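You operate a simulated robot arm through the tools that you are given. There is no shell and no other tool.

You run a simulated robot arm. Do the job below in one go: nothing can be reset, and whatever is moved stays where it is left.

Task
Switch the folder off, padlock it, try START, then open the nip lever.

The check looks at the end state, three seconds after you hand in, the way a careful person would. Anything else that was tipped, shoved, dropped, spilled or broken makes it a failure.

Robot
A 6-joint arm with a two-finger parallel gripper, fixed in place. Base frame: the origin is on the floor under the middle of its stand, x ahead of it, y to its left, z up. Readings come in mm, degrees, newtons and seconds.
With the tool pointing down near the work surface it reaches from about 200 to 640 mm from the base axis. Its first joint turns from -66.0 to 66.0 degrees. Payload 2.7 kg.
The TCP is the grasp point between the finger pads, 23 mm short of the fingertips. In the tool frame z runs along the fingers and y along their closing line. Largest opening 94 mm; finger width 38, thickness 10; the body of the gripper, 54 by 96 mm, starts 39 mm behind the TCP.
Orientation is that of the tool frame in the base frame, as a unit quaternion [x, y, z, w]. With the fingers straight down and closing along the base's y, the tool's x points along the base's -x, its y along +y and its z along -z.

Tools
- The arm moves only by the tool move_arm. Its arguments are lists of equal length, an entry for each row: "offset": the shift along the tool's x, y, z in units of 40 mm (1.0 is 40 mm), a list of three; "angular": the turn, a rotation vector about the tool's x, y, z in units of 6 degrees (1.0 is 6 degrees), a list of three. In form: {"offset": [[tx, ty, tz], ...], "angular": [[ax, ay, az], ...]}. A call has 1 to 20 rows; each row shifts and turns the commanded pose from where the row before left it, along the tool's axes as they then stand. "fingers" is the finger opening in mm, from 0 to 94, set as the call begins (left out, the last holds). A call with a number of a shift or a turn outside -1 to 1 is refused whole. A row lasts 0.2 s, in which the tool goes at most 50 mm and 8.6 degrees; a call with a longer step from one row to the next is refused whole, and so is a gripper value outside its range. Where a pose cannot be reached the arm comes as near as it can. A force on the tool above 40 N (or 10 N above the force at the start of the call, whichever is more), or a blocked arm, ends the call early, and 0.2 s more pass. The fingers move at their own pace (about 45 mm/s each) and stop on an object; they squeeze with about 31 N. The grip force told is the motor's: it shows also when the fingers shut on nothing. Time passes only in rows, and 0.2 s behind the last, so rows that do not move let the fingers close. The reply holds the time, the measured pose of the TCP, the force on the tool along the base axes, the opening and the grip force, in the units named above and with some noise, with the torque about the TCP (base axes, N m) and any sound that the robot's microphone picked up.
- Cameras (640 x 400 px; columns grow to the right, rows downward): "scene" is fixed at [81.1, -448.8, 1420.6]; the picture's right is [0.70, -0.72, 0.00], its down [-0.29, -0.29, -0.91] and it looks along [0.65, 0.64, -0.41] (base axes); focal length 332 px, centre (320, 200). "wrist" rides on the gripper at [86, 16, -75] in the tool frame; the picture's right is [-0.18, 0.98, 0.00], its down [-0.58, -0.11, -0.81] and it looks along [-0.79, -0.15, 0.59] (tool axes); focal length 243 px, centre (320, 200). There is no depth. A picture from a camera that has moved, and an enlarged one, comes with that camera's place and axes in the base frame and with its lens. The place of the scene camera against the robot may be out by one fixed shift of up to 18 mm in any direction.
- snapshot(camera): a new picture of that camera. It takes no simulated time.
- close_up(camera, box): a new picture of the part [left, top, right, bottom] of that camera's present view, enlarged. It takes no simulated time.
- sign_off(): hands the job in; it is judged then, once.

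Nothing tells you positions but the pictures and the camera data. Unless the task says otherwise, let go and move clear before handing in.

The tools are called as name(argument=value, ...) on one line, values as JSON. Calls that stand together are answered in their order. move_arm: Moves the arm, as the interface text tells. Its arguments: {"type":"object","properties":{"offset":{"type":"array"},"angular":{"type":"array"},"fingers":{"type":"number"}},"required":["offset","angular"]} The other tools are called the same way: snapshot (camera) takes a picture; close_up (camera, box) takes an enlarged picture of a part of a camera's view; sign_off () hands the job in.

At the start:

```text
time_s: 0.0
tcp_pos: [344.2, 103.9, 1256.0]
ee_rot: [0.0, 1.0, -0.001, 0.0]
wrist_force: [0.4, -0.2, -0.1]
torque: [-0.03, -0.01, -0.05]
opening: 94.1
grip_force: 0.0
```

scene: 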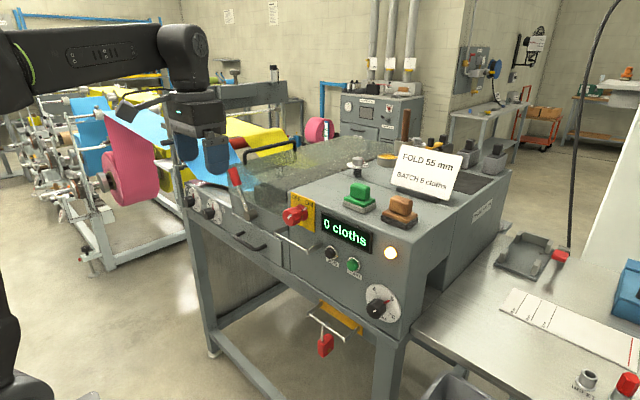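
wrist: 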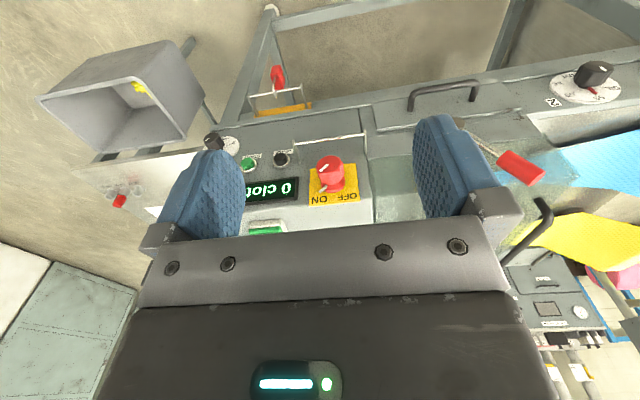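

I see a folder machine with a red rotary switch on a yellow plate, a green START button, a red-handled lever near the nip, and possibly a padlock hanging on a hook below. I'll look closer before moving anything.

close_up(camera="scene", box=[260, 180, 420, 280])

close_up(camera="scene", box=[280, 280, 380, 370])

close_up(camera="scene", box=[170, 120, 330, 220])

close_up(camera="scene", box=[420, 220, 640, 400])

close_up(camera="wrist", box=[200, 60, 400, 240])

close_up(camera="wrist", box=[440, 60, 640, 240])

close_up(camera="wrist", box=[60, 40, 240, 220])

close_up(camera="scene", box=[440, 10, 560, 110])

```text
4.00 times, centred on (340, 230) of scene
camera zoom: at [81.1, -448.8, 1420.6], right [0.7, -0.72, 0.0], down [-0.29, -0.29, -0.91], along [0.65, 0.64, -0.41], focal length 1328 px, centre (240, 80)
```

zoom: 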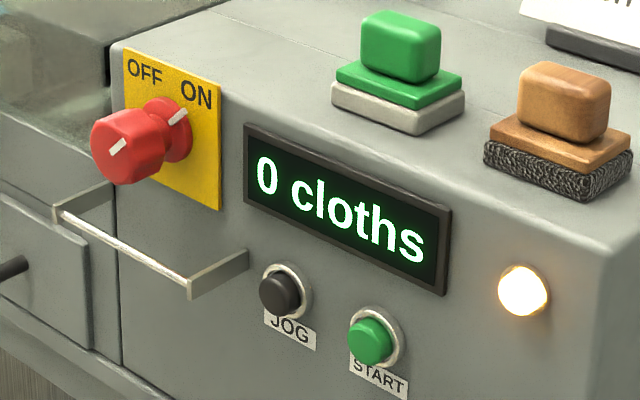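

```text
4.44 times, centred on (330, 325) of scene
camera zoom: at [81.1, -448.8, 1420.6], right [0.7, -0.72, 0.0], down [-0.29, -0.29, -0.91], along [0.65, 0.64, -0.41], focal length 1476 px, centre (276, -356)
```

zoom: 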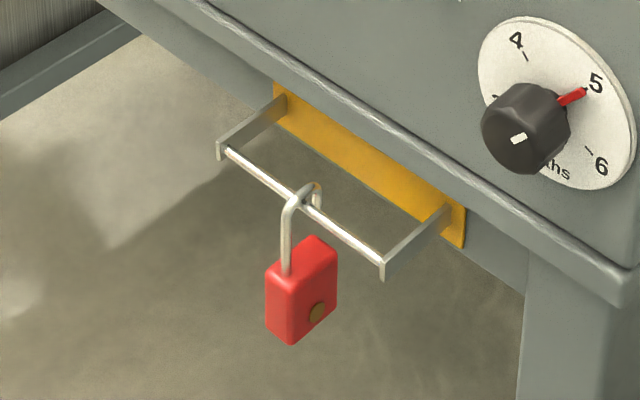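

```text
4.00 times, centred on (250, 170) of scene
camera zoom: at [81.1, -448.8, 1420.6], right [0.7, -0.72, 0.0], down [-0.29, -0.29, -0.91], along [0.65, 0.64, -0.41], focal length 1328 px, centre (600, 320)
```

zoom: 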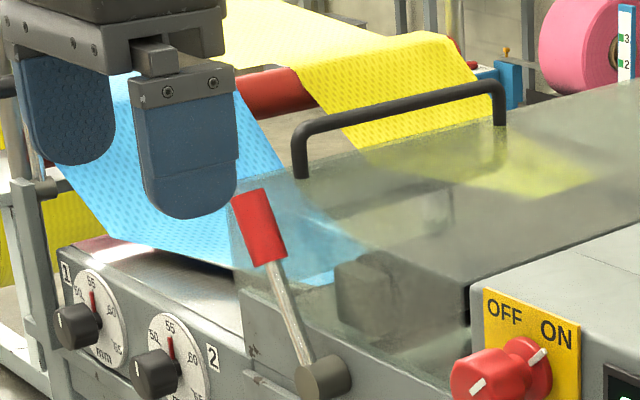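

```text
2.22 times, centred on (530, 310) of scene
camera zoom: at [81.1, -448.8, 1420.6], right [0.7, -0.72, 0.0], down [-0.29, -0.29, -0.91], along [0.65, 0.64, -0.41], focal length 738 px, centre (-147, -44)
```

zoom: 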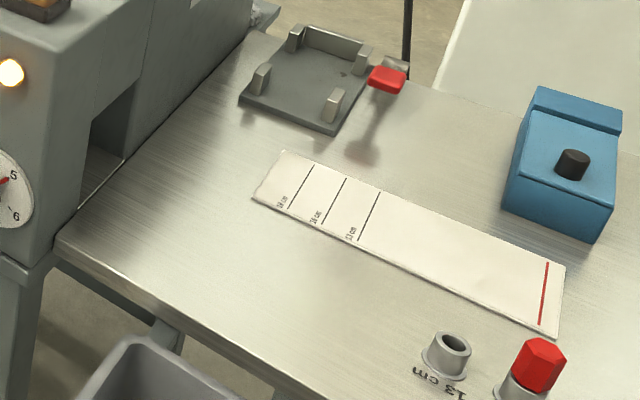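

```text
2.22 times, centred on (300, 150) of wrist
camera zoom: at [256.2, 119.1, 1331.3], right [0.18, 0.98, 0.0], down [0.58, -0.11, 0.81], along [0.79, -0.15, -0.59], focal length 539 px, centre (364, 311)
```

zoom: 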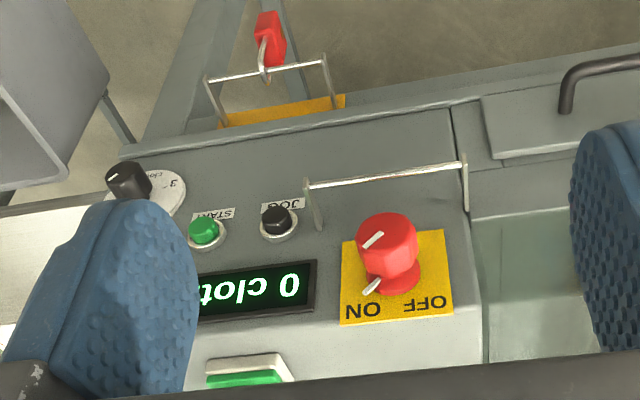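

```text
2.22 times, centred on (540, 150) of wrist
camera zoom: at [256.2, 119.1, 1331.3], right [0.18, 0.98, 0.0], down [0.58, -0.11, 0.81], along [0.79, -0.15, -0.59], focal length 539 px, centre (-169, 311)
```

zoom: 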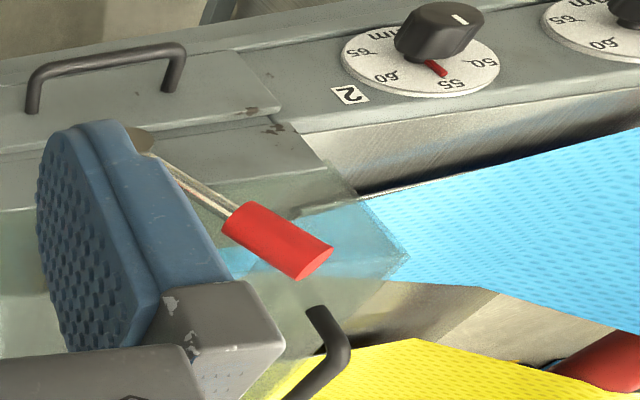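

```text
2.22 times, centred on (150, 130) of wrist
camera zoom: at [256.2, 119.1, 1331.3], right [0.18, 0.98, 0.0], down [0.58, -0.11, 0.81], along [0.79, -0.15, -0.59], focal length 539 px, centre (698, 356)
```

zoom: 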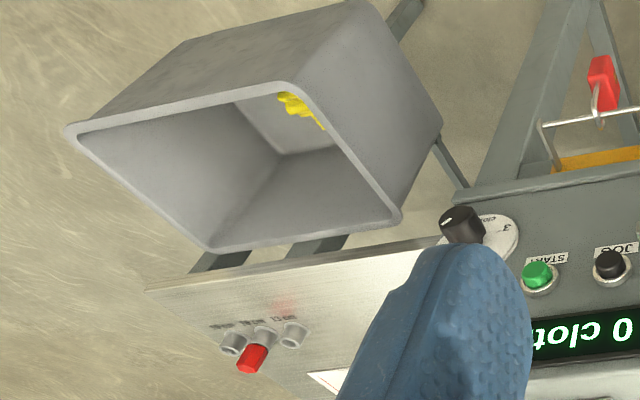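

```text
4.00 times, centred on (500, 60) of scene
camera zoom: at [81.1, -448.8, 1420.6], right [0.7, -0.72, 0.0], down [-0.29, -0.29, -0.91], along [0.65, 0.64, -0.41], focal length 1328 px, centre (-400, 760)
```

zoom: 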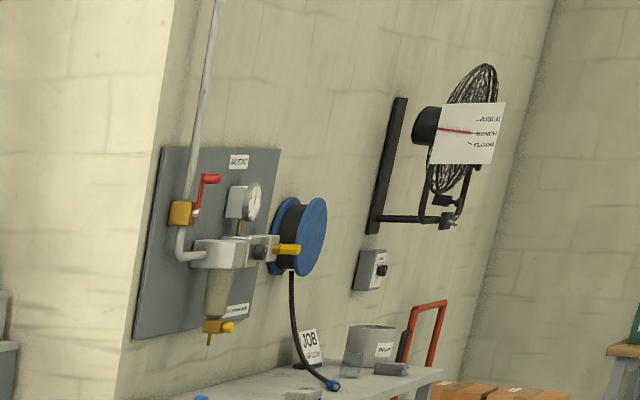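

The switch knob sits near (520, 76, 1074), with a bar below it at about z 1006 and the padlock rail near z 816. I want finer close-ups of the knob, the bar, the padlock and the nip lever.

close_up(camera="scene", box=[275, 185, 323, 265])

close_up(camera="wrist", box=[285, 125, 385, 210])

close_up(camera="scene", box=[305, 295, 365, 365])

close_up(camera="wrist", box=[240, 60, 320, 125])

close_up(camera="scene", box=[215, 150, 275, 225])

close_up(camera="scene", box=[330, 100, 430, 180])

```text
5.00 times, centred on (299, 225) of scene
camera zoom: at [81.1, -448.8, 1420.6], right [0.7, -0.72, 0.0], down [-0.29, -0.29, -0.91], along [0.65, 0.64, -0.41], focal length 1660 px, centre (425, 75)
```

zoom: 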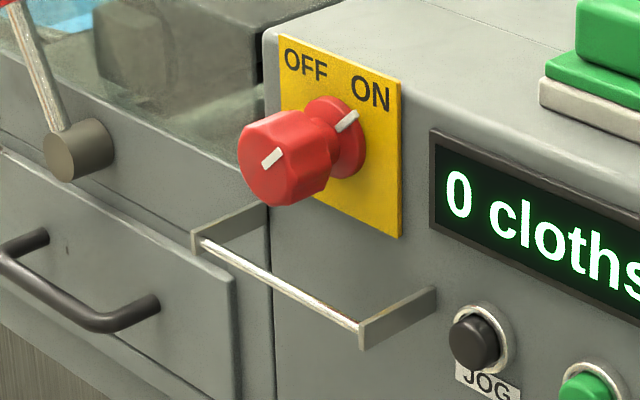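

```text
4.71 times, centred on (335, 168) of wrist
camera zoom: at [256.2, 119.1, 1331.3], right [0.18, 0.98, 0.0], down [0.58, -0.11, 0.81], along [0.79, -0.15, -0.59], focal length 1142 px, centre (249, 353)
```

zoom: 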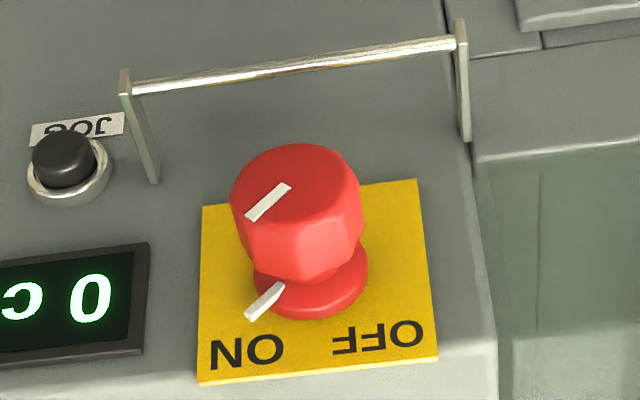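

```text
5.71 times, centred on (335, 330) of scene
camera zoom: at [81.1, -448.8, 1420.6], right [0.7, -0.72, 0.0], down [-0.29, -0.29, -0.91], along [0.65, 0.64, -0.41], focal length 1898 px, centre (234, -543)
```

zoom: 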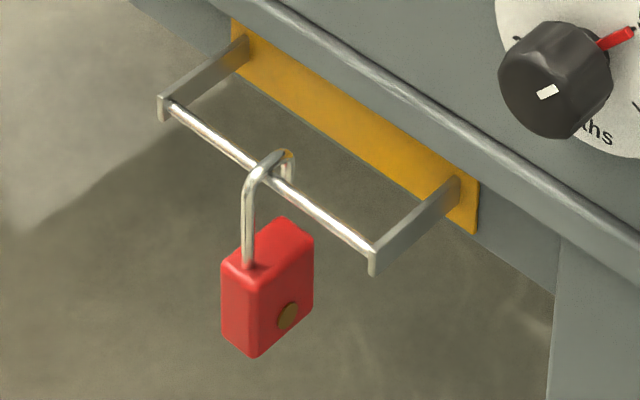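

```text
6.15 times, centred on (280, 92) of wrist
camera zoom: at [256.2, 119.1, 1331.3], right [0.18, 0.98, 0.0], down [0.58, -0.11, 0.81], along [0.79, -0.15, -0.59], focal length 1493 px, centre (566, 862)
```

zoom: 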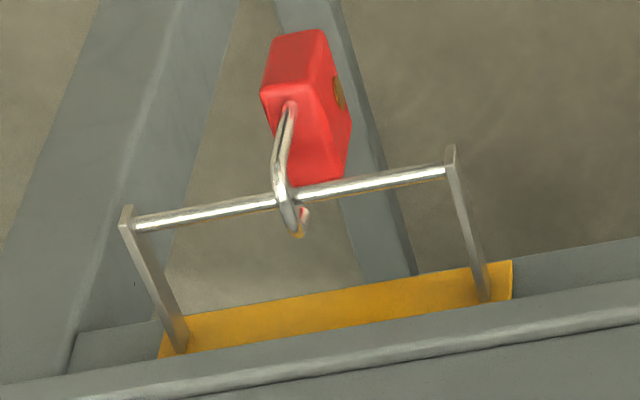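

```text
5.33 times, centred on (245, 188) of scene
camera zoom: at [81.1, -448.8, 1420.6], right [0.7, -0.72, 0.0], down [-0.29, -0.29, -0.91], along [0.65, 0.64, -0.41], focal length 1771 px, centre (720, 267)
```

zoom: 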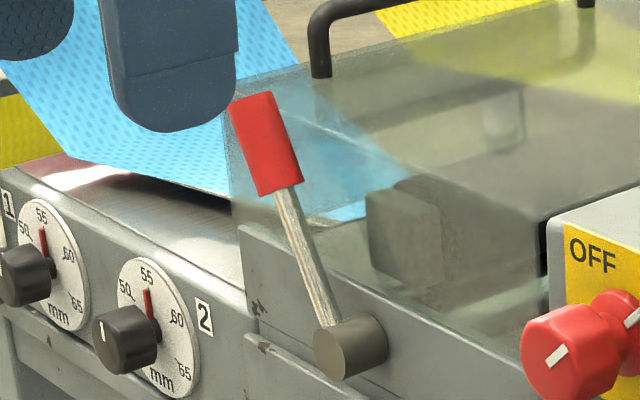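

```text
5.00 times, centred on (380, 140) of scene
camera zoom: at [81.1, -448.8, 1420.6], right [0.7, -0.72, 0.0], down [-0.29, -0.29, -0.91], along [0.65, 0.64, -0.41], focal length 1660 px, centre (20, 500)
```

zoom: 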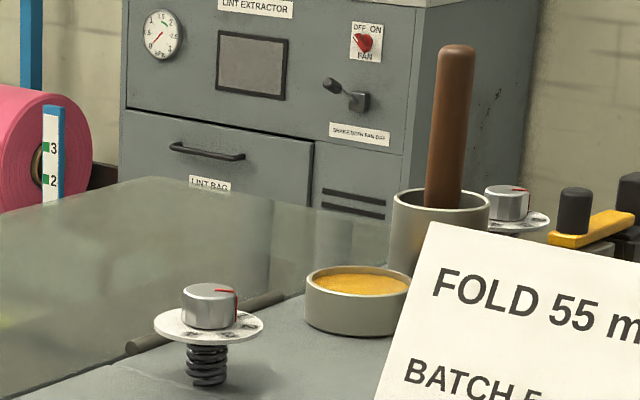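

The bar under the switch looks like the isolator's lock bar, and the padlock hangs open on a stowage rail below. I'll lower and pitch the gripper forward, well in front of the machine, so the wrist camera sees the front panel and nip lever.

move_arm(offset=[[0.22, 0.38, 0.88], [0.22, 0.38, 0.88], [0.22, 0.38, 0.88], [0.22, 0.38, 0.88], [0.22, 0.38, 0.88], [0, 0, 0], [0, 0, 0], [0, 0, 0], [0, 0, 0]], angular=[[0, 0, 0], [0, 0, 0], [0, 0, 0], [0, 0, 0], [0, 0, 0], [0, -1, 0], [0, -1, 0], [0, -1, 0], [0, -1, 0]])

snapshot(camera="wrist")

snapshot(camera="scene")

```text
time_s: 2.0
tcp_pos: [299.5, 178.9, 1081.2]
ee_rot: [0.0, 0.978, 0.001, 0.209]
wrist_force: [0.3, 0.0, -0.8]
torque: [-0.03, 0.03, -0.01]
opening: 93.8
grip_force: 0.2
```

```text
taken
camera wrist: at [190.0, 194.4, 1114.6], right [0.17, 0.98, 0.08], down [0.2, -0.11, 0.97], along [0.96, -0.15, -0.22], focal length 243 px, centre (320, 200)
```

wrist: 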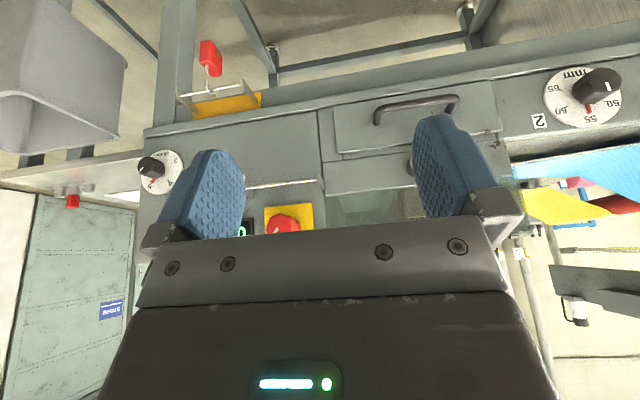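

```text
taken
```

scene: 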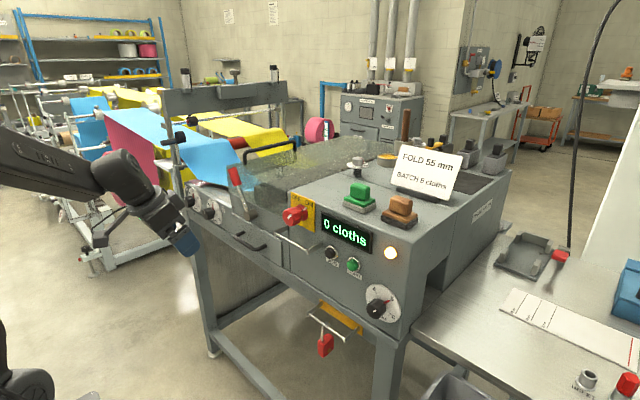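

The arm is now in front of the panel, and the gripper blocks part of the wrist view. The scene camera now sees the nip lever clearly, so I'll enlarge that.

close_up(camera="scene", box=[205, 130, 305, 230])

close_up(camera="scene", box=[160, 90, 300, 180])

close_up(camera="wrist", box=[160, 20, 300, 110])

close_up(camera="wrist", box=[230, 80, 430, 240])

```text
4.00 times, centred on (255, 180) of scene
camera zoom: at [81.1, -448.8, 1420.6], right [0.7, -0.72, 0.0], down [-0.29, -0.29, -0.91], along [0.65, 0.64, -0.41], focal length 1328 px, centre (580, 280)
```

zoom: 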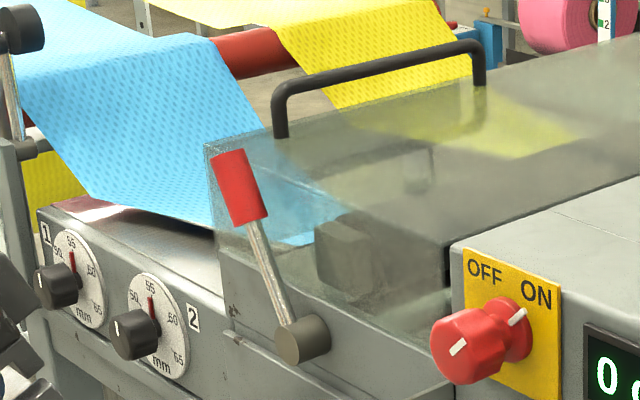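

```text
4.44 times, centred on (230, 135) of scene
camera zoom: at [81.1, -448.8, 1420.6], right [0.7, -0.72, 0.0], down [-0.29, -0.29, -0.91], along [0.65, 0.64, -0.41], focal length 1476 px, centre (720, 489)
```

zoom: 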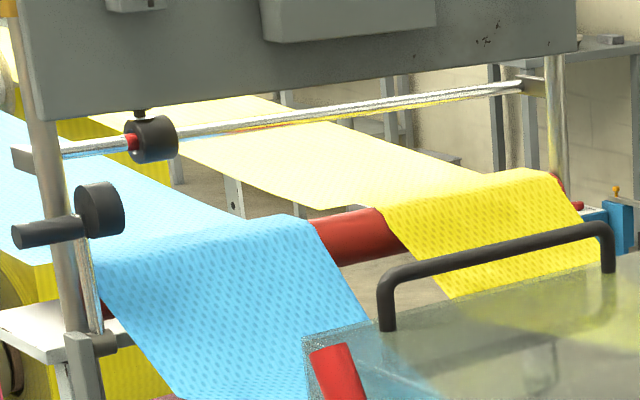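

```text
4.44 times, centred on (230, 65) of wrist
camera zoom: at [190.0, 194.4, 1114.6], right [0.17, 0.98, 0.08], down [0.2, -0.11, 0.97], along [0.96, -0.15, -0.22], focal length 1078 px, centre (720, 800)
```

zoom: 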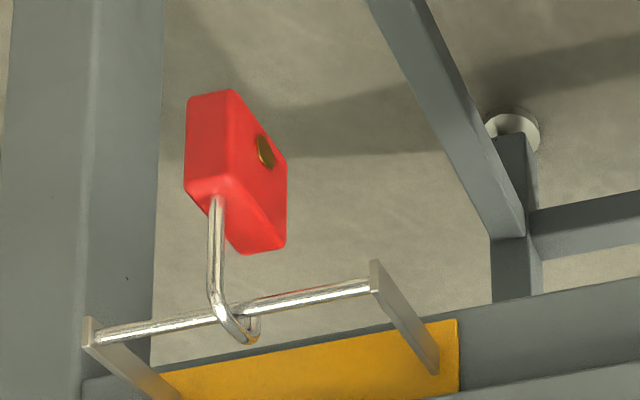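

```text
2.50 times, centred on (330, 160) of wrist
camera zoom: at [190.0, 194.4, 1114.6], right [0.17, 0.98, 0.08], down [0.2, -0.11, 0.97], along [0.96, -0.15, -0.22], focal length 606 px, centre (295, 300)
```

zoom: 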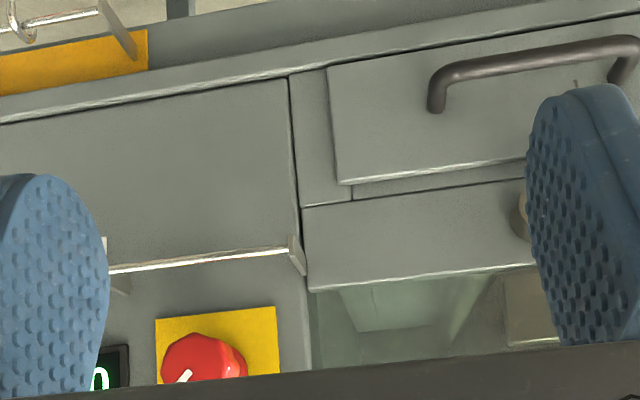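

I can see no label on the nip lever yet. I'll shift the camera to the right so the lever clears the finger in the wrist view.

move_arm(offset=[[0, -0.9, 0], [0, -0.9, 0], [0, -0.9, 0], [0, -0.9, 0], [0, -0.6, 0]], angular=[[0, 0, 0], [0, 0, 0], [0, 0, 0], [0, 0, 0], [0, 0, 0]])

snapshot(camera="wrist")

close_up(camera="wrist", box=[490, 90, 640, 240])

close_up(camera="wrist", box=[230, 20, 430, 240])

```text
time_s: 3.2
tcp_pos: [298.4, 11.6, 1079.5]
ee_rot: [0.0, 0.978, 0.0, 0.208]
wrist_force: [0.1, -0.1, 1.6]
torque: [-0.03, -0.03, 0.04]
opening: 94.0
grip_force: 0.0
```

```text
taken
camera wrist: at [188.9, 26.8, 1112.1], right [0.17, 0.98, 0.08], down [0.2, -0.11, 0.97], along [0.96, -0.15, -0.22], focal length 243 px, centre (320, 200)
```

wrist: 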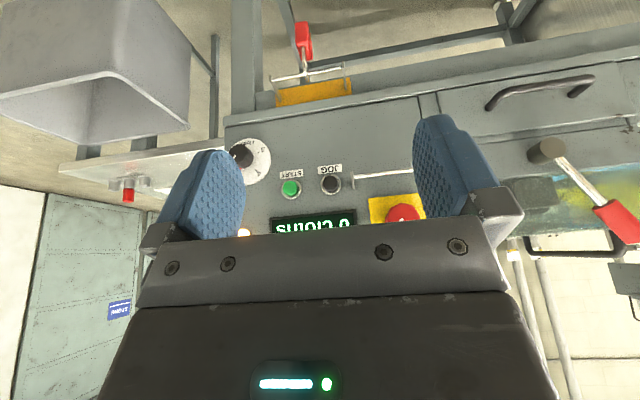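

```text
2.67 times, centred on (565, 165) of wrist
camera zoom: at [188.9, 26.8, 1112.1], right [0.17, 0.98, 0.08], down [0.2, -0.11, 0.97], along [0.96, -0.15, -0.22], focal length 647 px, centre (-333, 293)
```

zoom: 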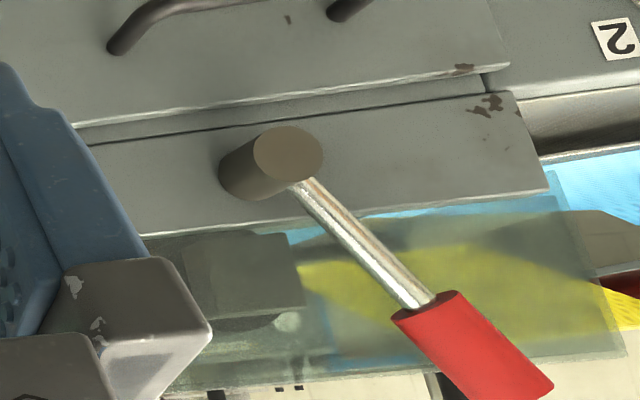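

```text
1.82 times, centred on (330, 130) of wrist
camera zoom: at [188.9, 26.8, 1112.1], right [0.17, 0.98, 0.08], down [0.2, -0.11, 0.97], along [0.96, -0.15, -0.22], focal length 441 px, centre (302, 327)
```

zoom: 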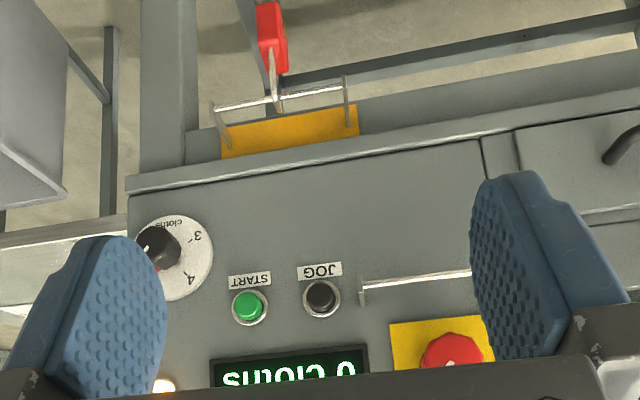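

The lever shows no marking, so I'll judge its travel by feel later. Next is the isolator knob, at about (520, 85, 1071) with the panel at x≈565. I'll pitch the tool to horizontal and move to a standoff in front of the knob.

move_arm(offset=[[0, 0, 0], [0, 0, 0], [0, 0, 0], [0, 0, 0], [0, 0, 0], [0, 0, 0], [0, 0, 0], [0, 0, 0], [0, 0, 0], [0, 0, 0], [0, 0, 0], [0.056, 0.456, 0.8], [0.056, 0.456, 0.8], [0.056, 0.456, 0.8], [0.056, 0.456, 0.8]], angular=[[0, -1, 0], [0, -1, 0], [0, -1, 0], [0, -1, 0], [0, -1, 0], [0, -1, 0], [0, -1, 0], [0, -1, 0], [0, -1, 0], [0, -1, 0], [0, -1, 0], [0, 0, 0], [0, 0, 0], [0, 0, 0], [0, 0, 0]])

snapshot(camera="wrist")

snapshot(camera="scene")

```text
time_s: 6.4
tcp_pos: [480.8, 45.2, 1169.2]
ee_rot: [-0.001, 0.726, 0.002, 0.688]
wrist_force: [0.0, -0.3, 0.6]
torque: [0.0, 0.0, -0.01]
opening: 94.2
grip_force: 0.1
out of reach, approached as far as the arm can: row 3, 4, 5, 6, 7, 8, 10, 11
```

```text
taken
camera wrist: at [402.1, 59.8, 1086.7], right [0.01, 0.98, 0.19], down [-0.77, -0.11, 0.62], along [0.63, -0.15, 0.76], focal length 243 px, centre (320, 200)
```

wrist: 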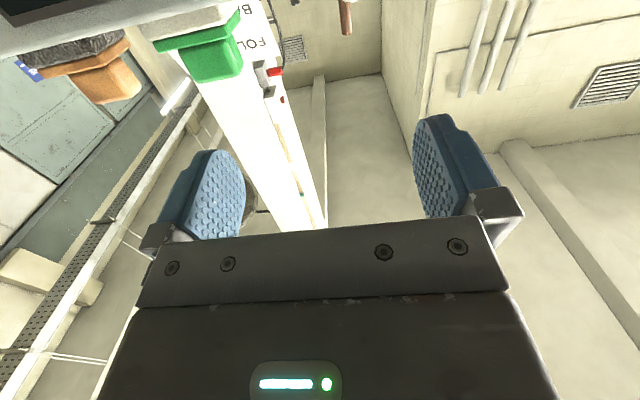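

```text
taken
```

scene: 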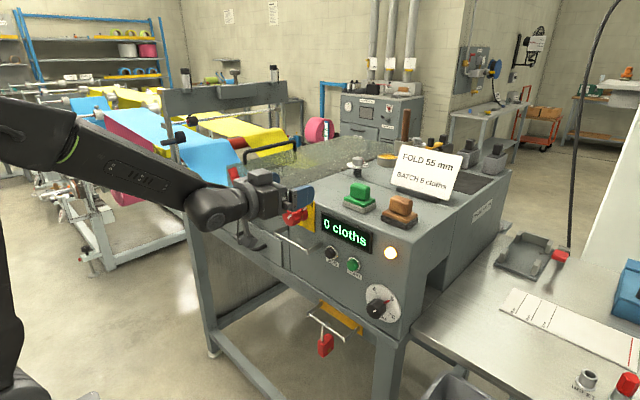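

The tool is nearly horizontal, and the pose limits moved it to (481, 45, 1169), clear of everything. I'll back off slightly and come down to the front of the knob.

move_arm(offset=[[0, 0, -0.4], [0.6, 0.25, 0], [0.6, 0.25, 0], [0.6, 0.25, 0], [0.6, 0.25, 0]], angular=[[0, -0.5, 0], [0, 0, 0], [0, 0, 0], [0, 0, 0], [0, 0, 0]], fingers=70)

snapshot(camera="wrist")

snapshot(camera="scene")

```text
time_s: 7.6
tcp_pos: [465.2, 85.0, 1073.9]
ee_rot: [0.0, 0.708, 0.002, 0.706]
wrist_force: [0.9, -0.4, 0.5]
torque: [-0.03, -0.02, -0.01]
opening: 70.2
grip_force: 0.1
```

```text
taken
camera wrist: at [389.8, 100.1, 987.8], right [0.0, 0.98, 0.19], down [-0.8, -0.11, 0.58], along [0.59, -0.15, 0.79], focal length 243 px, centre (320, 200)
```

wrist: 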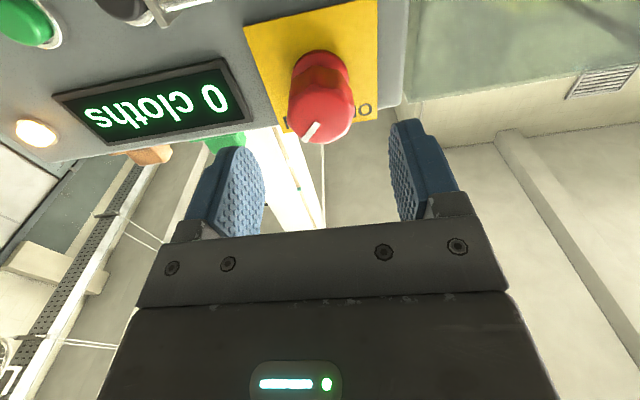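

```text
taken
```

scene: 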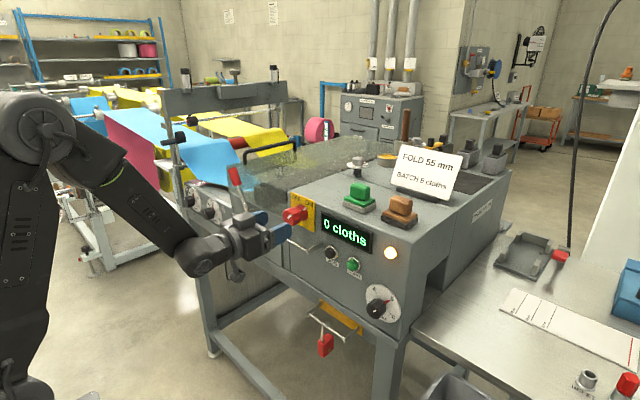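

The knob is centred between the fingers at about (520, 85, 1074). I'll roll the gripper +45° so its jaws match the ON orientation, check, then go forward.

move_arm(offset=[[0, 0, 0], [0, 0, 0], [0, 0, 0], [0, 0, 0], [0, 0, 0], [0, 0, 0], [0, 0, 0], [0, 0, 0]], angular=[[0, 0, 0.9375], [0, 0, 0.9375], [0, 0, 0.9375], [0, 0, 0.9375], [0, 0, 0.9375], [0, 0, 0.9375], [0, 0, 0.9375], [0, 0, 0.9375]])

snapshot(camera="wrist")

```text
time_s: 9.4
tcp_pos: [467.4, 85.0, 1072.8]
ee_rot: [0.27, 0.654, 0.273, 0.652]
wrist_force: [0.0, -0.2, 0.7]
torque: [-0.01, -0.01, 0.02]
opening: 70.0
grip_force: 0.1
```

```text
taken
camera wrist: at [391.2, 155.4, 1022.8], right [0.0, 0.56, 0.83], down [-0.8, -0.49, 0.33], along [0.6, -0.66, 0.45], focal length 243 px, centre (320, 200)
```

wrist: 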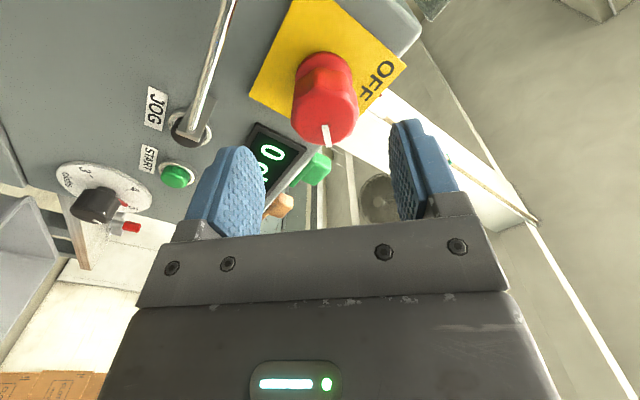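

The jaws line up with the knob. I'll advance 62 mm, close on it, and check.

move_arm(offset=[[0, 0, 0.52], [0, 0, 0.52], [0, 0, 0.52], [0, 0, 0]], angular=[[0, 0, 0], [0, 0, 0], [0, 0, 0], [0, 0, 0]])

snapshot(camera="wrist")

close_up(camera="scene", box=[220, 170, 340, 270])

```text
time_s: 10.4
tcp_pos: [529.1, 83.7, 1073.3]
ee_rot: [0.271, 0.655, 0.272, 0.652]
wrist_force: [0.2, -0.6, -0.7]
torque: [0.0, -0.01, 0.0]
opening: 70.0
grip_force: 0.0
```

```text
taken
camera wrist: at [454.2, 156.2, 1023.3], right [0.0, 0.56, 0.83], down [-0.8, -0.49, 0.34], along [0.6, -0.66, 0.45], focal length 243 px, centre (320, 200)
```

wrist: 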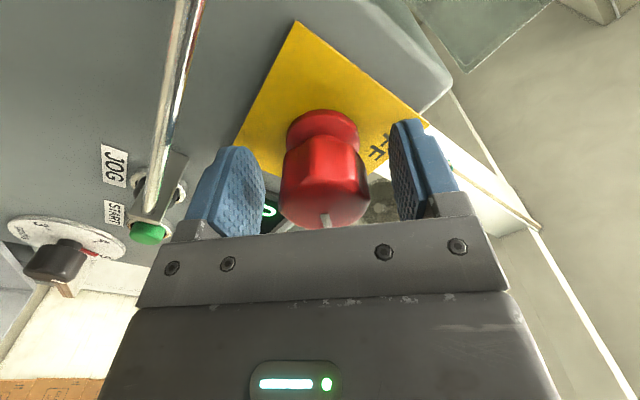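

```text
4.00 times, centred on (280, 220) of scene
camera zoom: at [81.1, -448.8, 1420.6], right [0.7, -0.72, 0.0], down [-0.29, -0.29, -0.91], along [0.65, 0.64, -0.41], focal length 1328 px, centre (480, 120)
```

zoom: 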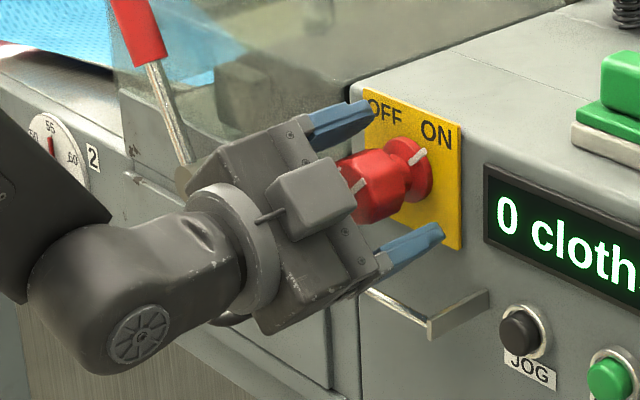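

The fingers straddle the knob. I'll close on it now.

move_arm(offset=[[0, 0, 0], [0, 0, 0], [0, 0, 0], [0, 0, 0]], angular=[[0, 0, 0], [0, 0, 0], [0, 0, 0], [0, 0, 0]], fingers=20)

snapshot(camera="wrist")

```text
time_s: 11.4
tcp_pos: [529.7, 85.9, 1073.2]
ee_rot: [0.271, 0.654, 0.272, 0.652]
wrist_force: [1.3, 7.8, 8.1]
torque: [0.0, 0.64, -0.25]
opening: 39.9
grip_force: 45.0
```

```text
taken
camera wrist: at [454.1, 157.0, 1024.0], right [0.0, 0.56, 0.83], down [-0.8, -0.49, 0.33], along [0.6, -0.66, 0.45], focal length 243 px, centre (320, 200)
```

wrist: 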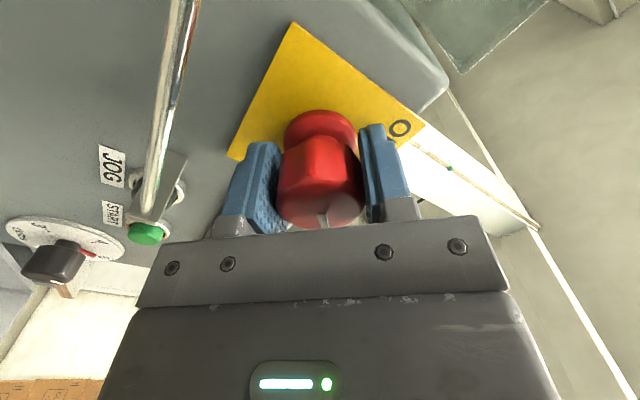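

Gripped at 40 mm with a small sideways load. I'll shift slightly to relieve it and turn the first 30° counter-clockwise.

move_arm(offset=[[0, 0.03, 0], [0, 0, 0], [0, 0, 0], [0, 0, 0], [0, 0, 0], [0, 0, 0]], angular=[[0, 0, 0], [0, 0, -1], [0, 0, -1], [0, 0, -1], [0, 0, -1], [0, 0, -1]])

close_up(camera="scene", box=[220, 170, 340, 270])

```text
time_s: 12.8
tcp_pos: [530.2, 85.2, 1072.4]
ee_rot: [0.091, 0.702, 0.094, 0.7]
wrist_force: [10.5, 16.0, 6.3]
torque: [0.03, 1.59, -0.7]
opening: 39.8
grip_force: 44.9
```

```text
4.00 times, centred on (280, 220) of scene
camera zoom: at [81.4, -448.3, 1420.8], right [0.7, -0.72, 0.0], down [-0.29, -0.29, -0.91], along [0.65, 0.64, -0.41], focal length 1328 px, centre (480, 120)
```

zoom: 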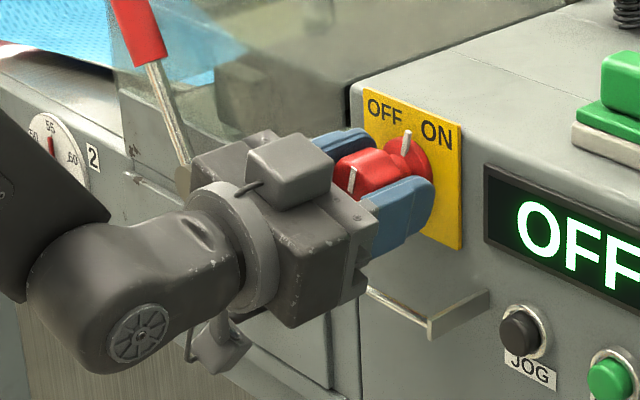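

The pointer has moved to the middle and the display now reads OFF. I'll correct the sideways offset and continue another 30°.

move_arm(offset=[[0, 0.05, 0], [0, 0, 0], [0, 0, 0], [0, 0, 0], [0, 0, 0], [0, 0, 0]], angular=[[0, 0, 0], [0, 0, -1], [0, 0, -1], [0, 0, -1], [0, 0, -1], [0, 0, -1]])

close_up(camera="scene", box=[220, 170, 340, 270])

snapshot(camera="wrist")

```text
time_s: 14.2
tcp_pos: [529.6, 84.6, 1074.0]
ee_rot: [-0.092, 0.703, -0.093, 0.699]
wrist_force: [8.8, -14.2, -2.7]
torque: [0.05, -0.98, -0.64]
opening: 39.7
grip_force: 44.3
```

```text
4.00 times, centred on (280, 220) of scene
camera zoom: at [81.4, -449.2, 1420.5], right [0.7, -0.72, 0.0], down [-0.29, -0.29, -0.91], along [0.65, 0.64, -0.41], focal length 1328 px, centre (480, 120)
```

zoom: 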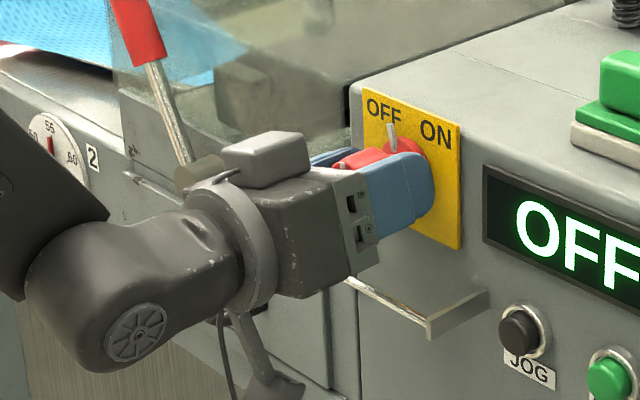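

```text
taken
camera wrist: at [454.0, 77.3, 985.9], right [0.0, 1.0, -0.08], down [-0.8, 0.05, 0.59], along [0.59, 0.06, 0.8], focal length 243 px, centre (320, 200)
```

wrist: 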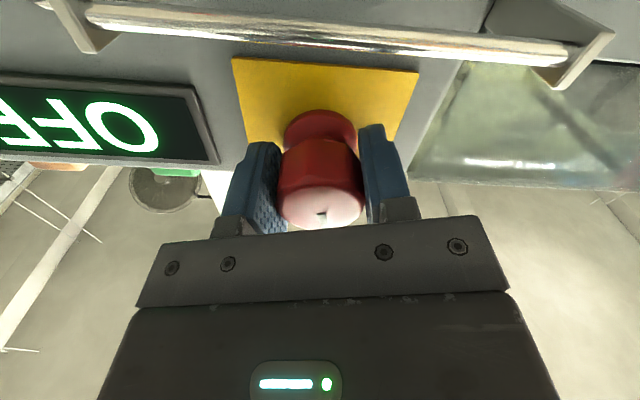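

The pointer is just left of the middle and needs to reach OFF fully. I'll continue turning and watch the torque for the stop.

move_arm(offset=[[0, -0.02, -0.02], [0, 0, 0], [0, 0, 0]], angular=[[0, 0, -1], [0, 0, -1], [0, 0, -1]])

close_up(camera="scene", box=[260, 175, 340, 235])

```text
time_s: 14.9
tcp_pos: [529.1, 84.7, 1073.5]
ee_rot: [-0.184, 0.684, -0.182, 0.682]
wrist_force: [16.7, -3.0, -5.2]
torque: [-0.08, -0.5, -0.03]
opening: 39.9
grip_force: 45.1
stopped in row 3: the force on the tool passed its limit at 42 N (the readings are from after the stop); the commanded pose is now the measured one
```

```text
6.67 times, centred on (300, 205) of scene
camera zoom: at [81.7, -448.8, 1420.6], right [0.7, -0.72, 0.0], down [-0.29, -0.29, -0.91], along [0.65, 0.64, -0.41], focal length 2214 px, centre (453, 167)
```

zoom: 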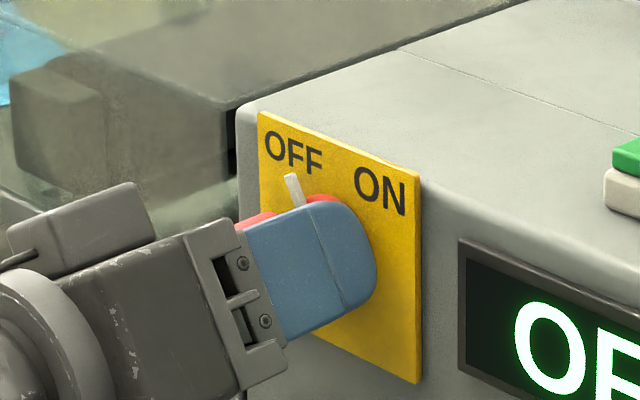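

The pointer is at about −28°, and ON was at +43°, so OFF is probably near −45°. The grip had built up side force, so I'll open slightly, check the knob stays put, and regrip.

move_arm(offset=[[0, 0, 0], [0, 0, 0]], angular=[[0, 0, 0], [0, 0, 0]], fingers=58)

snapshot(camera="wrist")

close_up(camera="scene", box=[260, 175, 340, 235])

```text
time_s: 15.6
tcp_pos: [528.9, 84.3, 1073.1]
ee_rot: [-0.184, 0.683, -0.183, 0.683]
wrist_force: [0.4, -1.1, -0.5]
torque: [0.01, -0.02, 0.02]
opening: 58.2
grip_force: 0.2
```

```text
taken
camera wrist: at [453.1, 54.9, 991.1], right [0.0, 0.94, -0.33], down [-0.81, 0.19, 0.56], along [0.59, 0.27, 0.76], focal length 243 px, centre (320, 200)
```

wrist: 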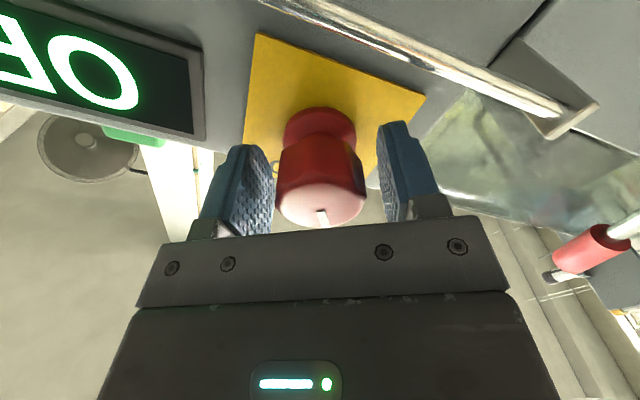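

```text
6.67 times, centred on (300, 205) of scene
camera zoom: at [81.1, -448.8, 1420.6], right [0.7, -0.72, 0.0], down [-0.29, -0.29, -0.91], along [0.65, 0.64, -0.41], focal length 2214 px, centre (453, 167)
```

zoom: 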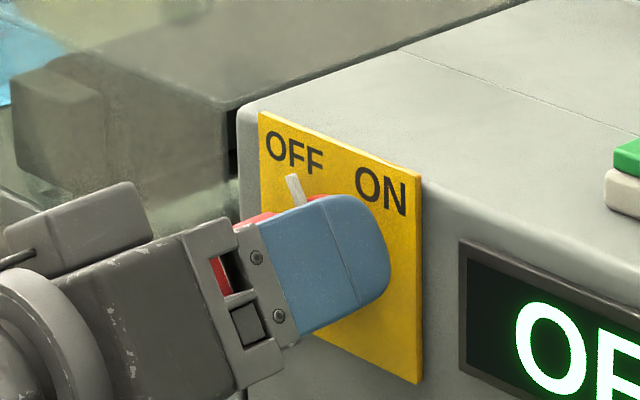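

The knob holds its place when released. I'll regrip with a small recentre and turn a further 15°.

move_arm(offset=[[0, -0.035, 0], [0, 0, 0], [0, 0, 0], [0, 0, 0]], angular=[[0, 0, 0], [0, 0, 0], [0, 0, 0], [0, 0, 0]], fingers=30)

move_arm(offset=[[0, 0, 0], [0, 0, 0], [0, 0, 0]], angular=[[0, 0, -0.8], [0, 0, -0.8], [0, 0, -0.8]])

close_up(camera="scene", box=[260, 175, 340, 235])

```text
time_s: 16.6
tcp_pos: [528.5, 85.1, 1073.5]
ee_rot: [-0.184, 0.684, -0.182, 0.682]
wrist_force: [4.8, 10.4, -5.3]
torque: [0.03, -0.37, -0.55]
opening: 40.0
grip_force: 44.7
```

```text
time_s: 17.4
tcp_pos: [527.4, 84.0, 1073.8]
ee_rot: [-0.269, 0.655, -0.267, 0.654]
wrist_force: [2.8, 23.1, -9.3]
torque: [0.07, -0.37, -1.76]
opening: 39.7
grip_force: 45.0
```

```text
6.67 times, centred on (300, 205) of scene
camera zoom: at [81.4, -448.0, 1420.9], right [0.7, -0.72, 0.0], down [-0.29, -0.29, -0.91], along [0.65, 0.64, -0.41], focal length 2214 px, centre (453, 167)
```

zoom: 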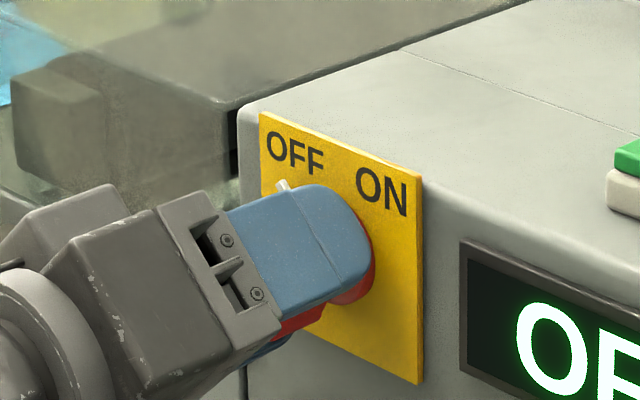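

The pointer now mirrors its ON angle. I'll nudge a few degrees more to feel for the end stop.

move_arm(offset=[[0, 0.04, 0], [0, 0, 0]], angular=[[0, 0, -0.4], [0, 0, -0.4]])

close_up(camera="scene", box=[260, 175, 340, 235])

```text
time_s: 17.9
tcp_pos: [527.8, 84.5, 1073.0]
ee_rot: [-0.294, 0.643, -0.295, 0.643]
wrist_force: [4.5, 15.6, -6.7]
torque: [0.74, -0.35, -0.66]
opening: 39.8
grip_force: 44.8
```

```text
6.67 times, centred on (300, 205) of scene
camera zoom: at [81.4, -448.3, 1420.8], right [0.7, -0.72, 0.0], down [-0.29, -0.29, -0.91], along [0.65, 0.64, -0.41], focal length 2214 px, centre (453, 167)
```

zoom: 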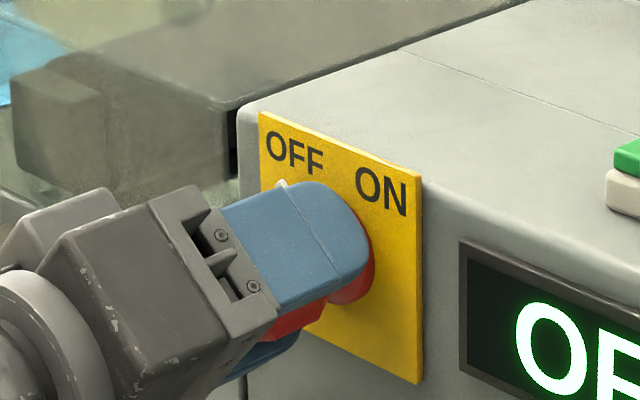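

Torque rose, so the knob is at the OFF end stop. I'll release and back away.

move_arm(offset=[[0, 0, 0], [0, 0, 0], [0, 0, 0]], angular=[[0, 0, 0], [0, 0, 0], [0, 0, 0]], fingers=60)

move_arm(offset=[[0, 0, -0.5], [0, 0, -0.6], [0, 0, -0.6], [0, 0, 0], [0, 0, 0], [0, 0, 0], [0, 0, 0], [0, 0, 0], [0, 0, 0], [0, 0, 0], [0, 0, 0], [0, 0, 0]], angular=[[0, 0, 0], [0, 0, 0], [0, 0, 0], [0, 0, 0.98], [0, 0, 0.98], [0, 0, 0.98], [0, 0, 0.98], [0, 0, 0.98], [0, 0, 0.98], [0, 0, 0.98], [0, 0, 0.98], [0, 0, 0.4]])

snapshot(camera="scene")

close_up(camera="scene", box=[260, 175, 380, 265])

snapshot(camera="wrist")

```text
time_s: 18.8
tcp_pos: [527.9, 83.2, 1073.0]
ee_rot: [-0.295, 0.643, -0.294, 0.642]
wrist_force: [0.3, -0.9, -0.8]
torque: [0.01, -0.05, 0.01]
opening: 60.0
grip_force: 0.1
```

```text
time_s: 21.4
tcp_pos: [459.7, 85.5, 1074.8]
ee_rot: [0.002, 0.708, 0.002, 0.706]
wrist_force: [0.3, -0.2, -0.5]
torque: [0.01, 0.02, 0.05]
opening: 59.9
grip_force: 0.0
```

```text
taken
```

scene: 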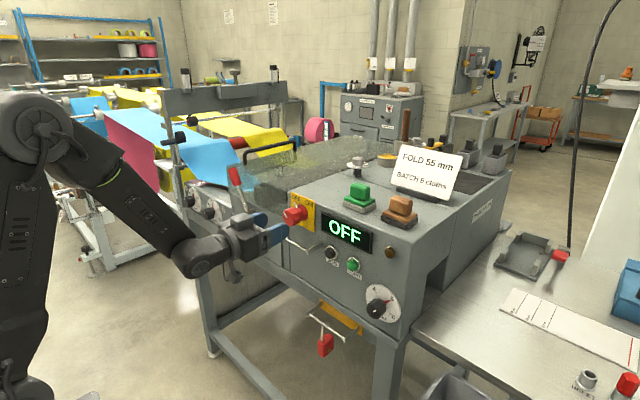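

```text
4.44 times, centred on (320, 220) of scene
camera zoom: at [81.1, -448.8, 1420.6], right [0.7, -0.72, 0.0], down [-0.29, -0.29, -0.91], along [0.65, 0.64, -0.41], focal length 1476 px, centre (320, 111)
```

zoom: 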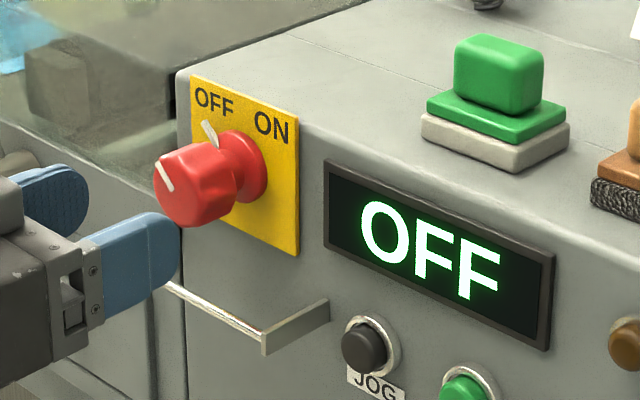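

```text
taken
camera wrist: at [384.9, 101.2, 987.3], right [0.0, 0.98, 0.19], down [-0.8, -0.11, 0.58], along [0.59, -0.15, 0.79], focal length 243 px, centre (320, 200)
```

wrist: 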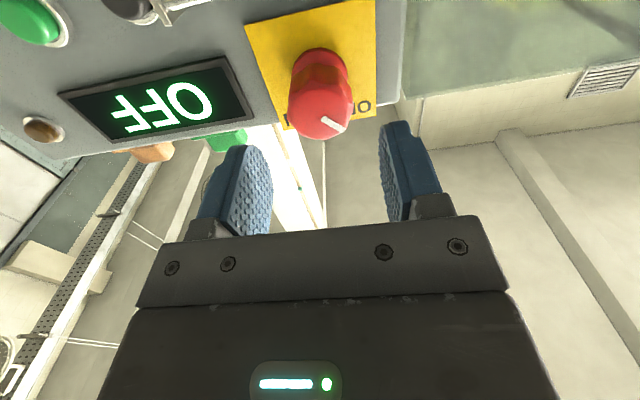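

The switch is firmly at OFF, with the display reading OFF and the lamp out. Next is the padlock, which I place with its body around (522, −32, 762) and the rail at (523, z 822). I'll move down in front of it at a safe standoff.

move_arm(offset=[[0, 0, -0.5], [0.78, -0.293, 0], [0.78, -0.293, 0], [0.78, -0.293, 0], [0.78, -0.293, 0], [0.78, -0.293, 0]], angular=[[0, 0, 0], [0, 0, 0], [0, 0, 0], [0, 0, 0], [0, 0, 0], [0, 0, 0]])

move_arm(offset=[[0.78, -0.293, 0], [0.78, -0.293, 0], [0.78, -0.293, 0], [0.78, -0.293, 0], [0.78, -0.293, 0]], angular=[[0, 0, 0], [0, 0, 0], [0, 0, 0], [0, 0, 0], [0, 0, 0]])

snapshot(camera="wrist")

snapshot(camera="scene")

```text
time_s: 22.8
tcp_pos: [439.2, 27.0, 914.1]
ee_rot: [0.001, 0.708, 0.002, 0.707]
wrist_force: [-0.4, 1.2, -0.1]
torque: [0.0, 0.01, 0.0]
opening: 60.0
grip_force: 0.1
```

```text
time_s: 23.9
tcp_pos: [441.2, -31.0, 758.9]
ee_rot: [0.002, 0.708, 0.002, 0.707]
wrist_force: [0.0, 0.5, -0.1]
torque: [0.01, 0.01, -0.02]
opening: 60.0
grip_force: 0.0
```

```text
taken
camera wrist: at [365.6, -15.7, 672.6], right [0.0, 0.98, 0.19], down [-0.81, -0.11, 0.58], along [0.59, -0.15, 0.79], focal length 243 px, centre (320, 200)
```

wrist: 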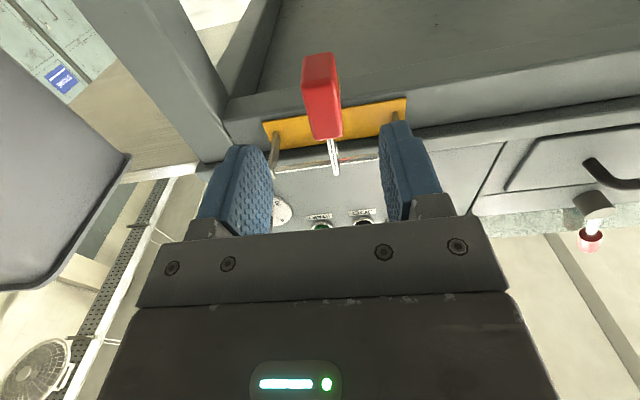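

```text
taken
```

scene: 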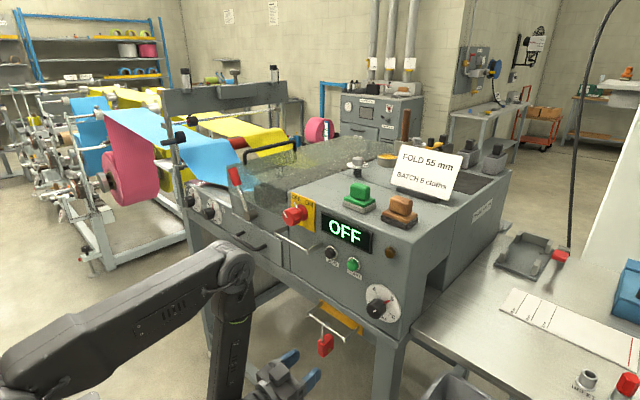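

The gripper is level with the padlock. I'll enlarge the wrist view to refine its position.

close_up(camera="wrist", box=[250, 30, 430, 180])

close_up(camera="scene", box=[240, 290, 360, 400])

```text
2.67 times, centred on (340, 105) of wrist
camera zoom: at [365.6, -15.7, 672.6], right [0.0, 0.98, 0.19], down [-0.81, -0.11, 0.58], along [0.59, -0.15, 0.79], focal length 647 px, centre (267, 453)
```

zoom: 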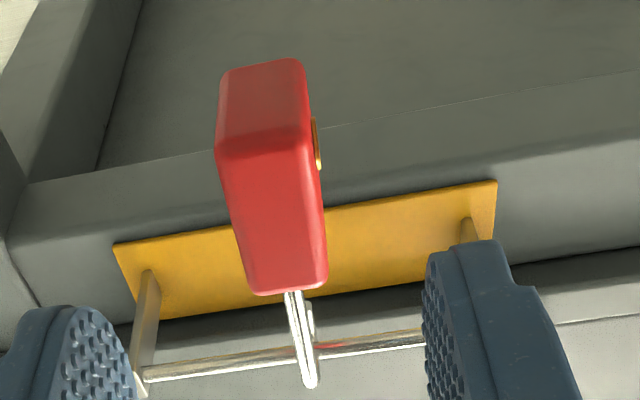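

```text
3.64 times, centred on (300, 345) of scene
camera zoom: at [81.1, -448.7, 1420.6], right [0.7, -0.72, 0.0], down [-0.29, -0.29, -0.91], along [0.65, 0.64, -0.41], focal length 1208 px, centre (393, -327)
```

zoom: 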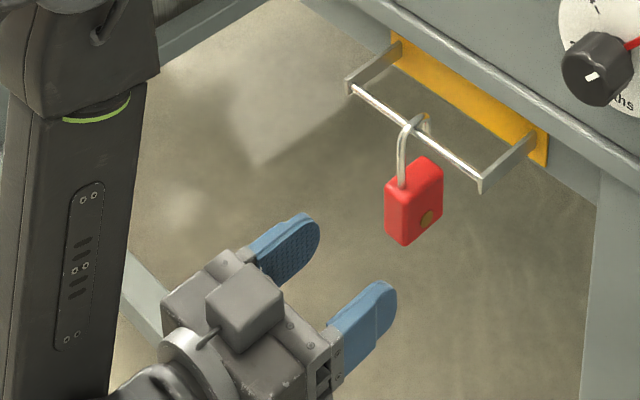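

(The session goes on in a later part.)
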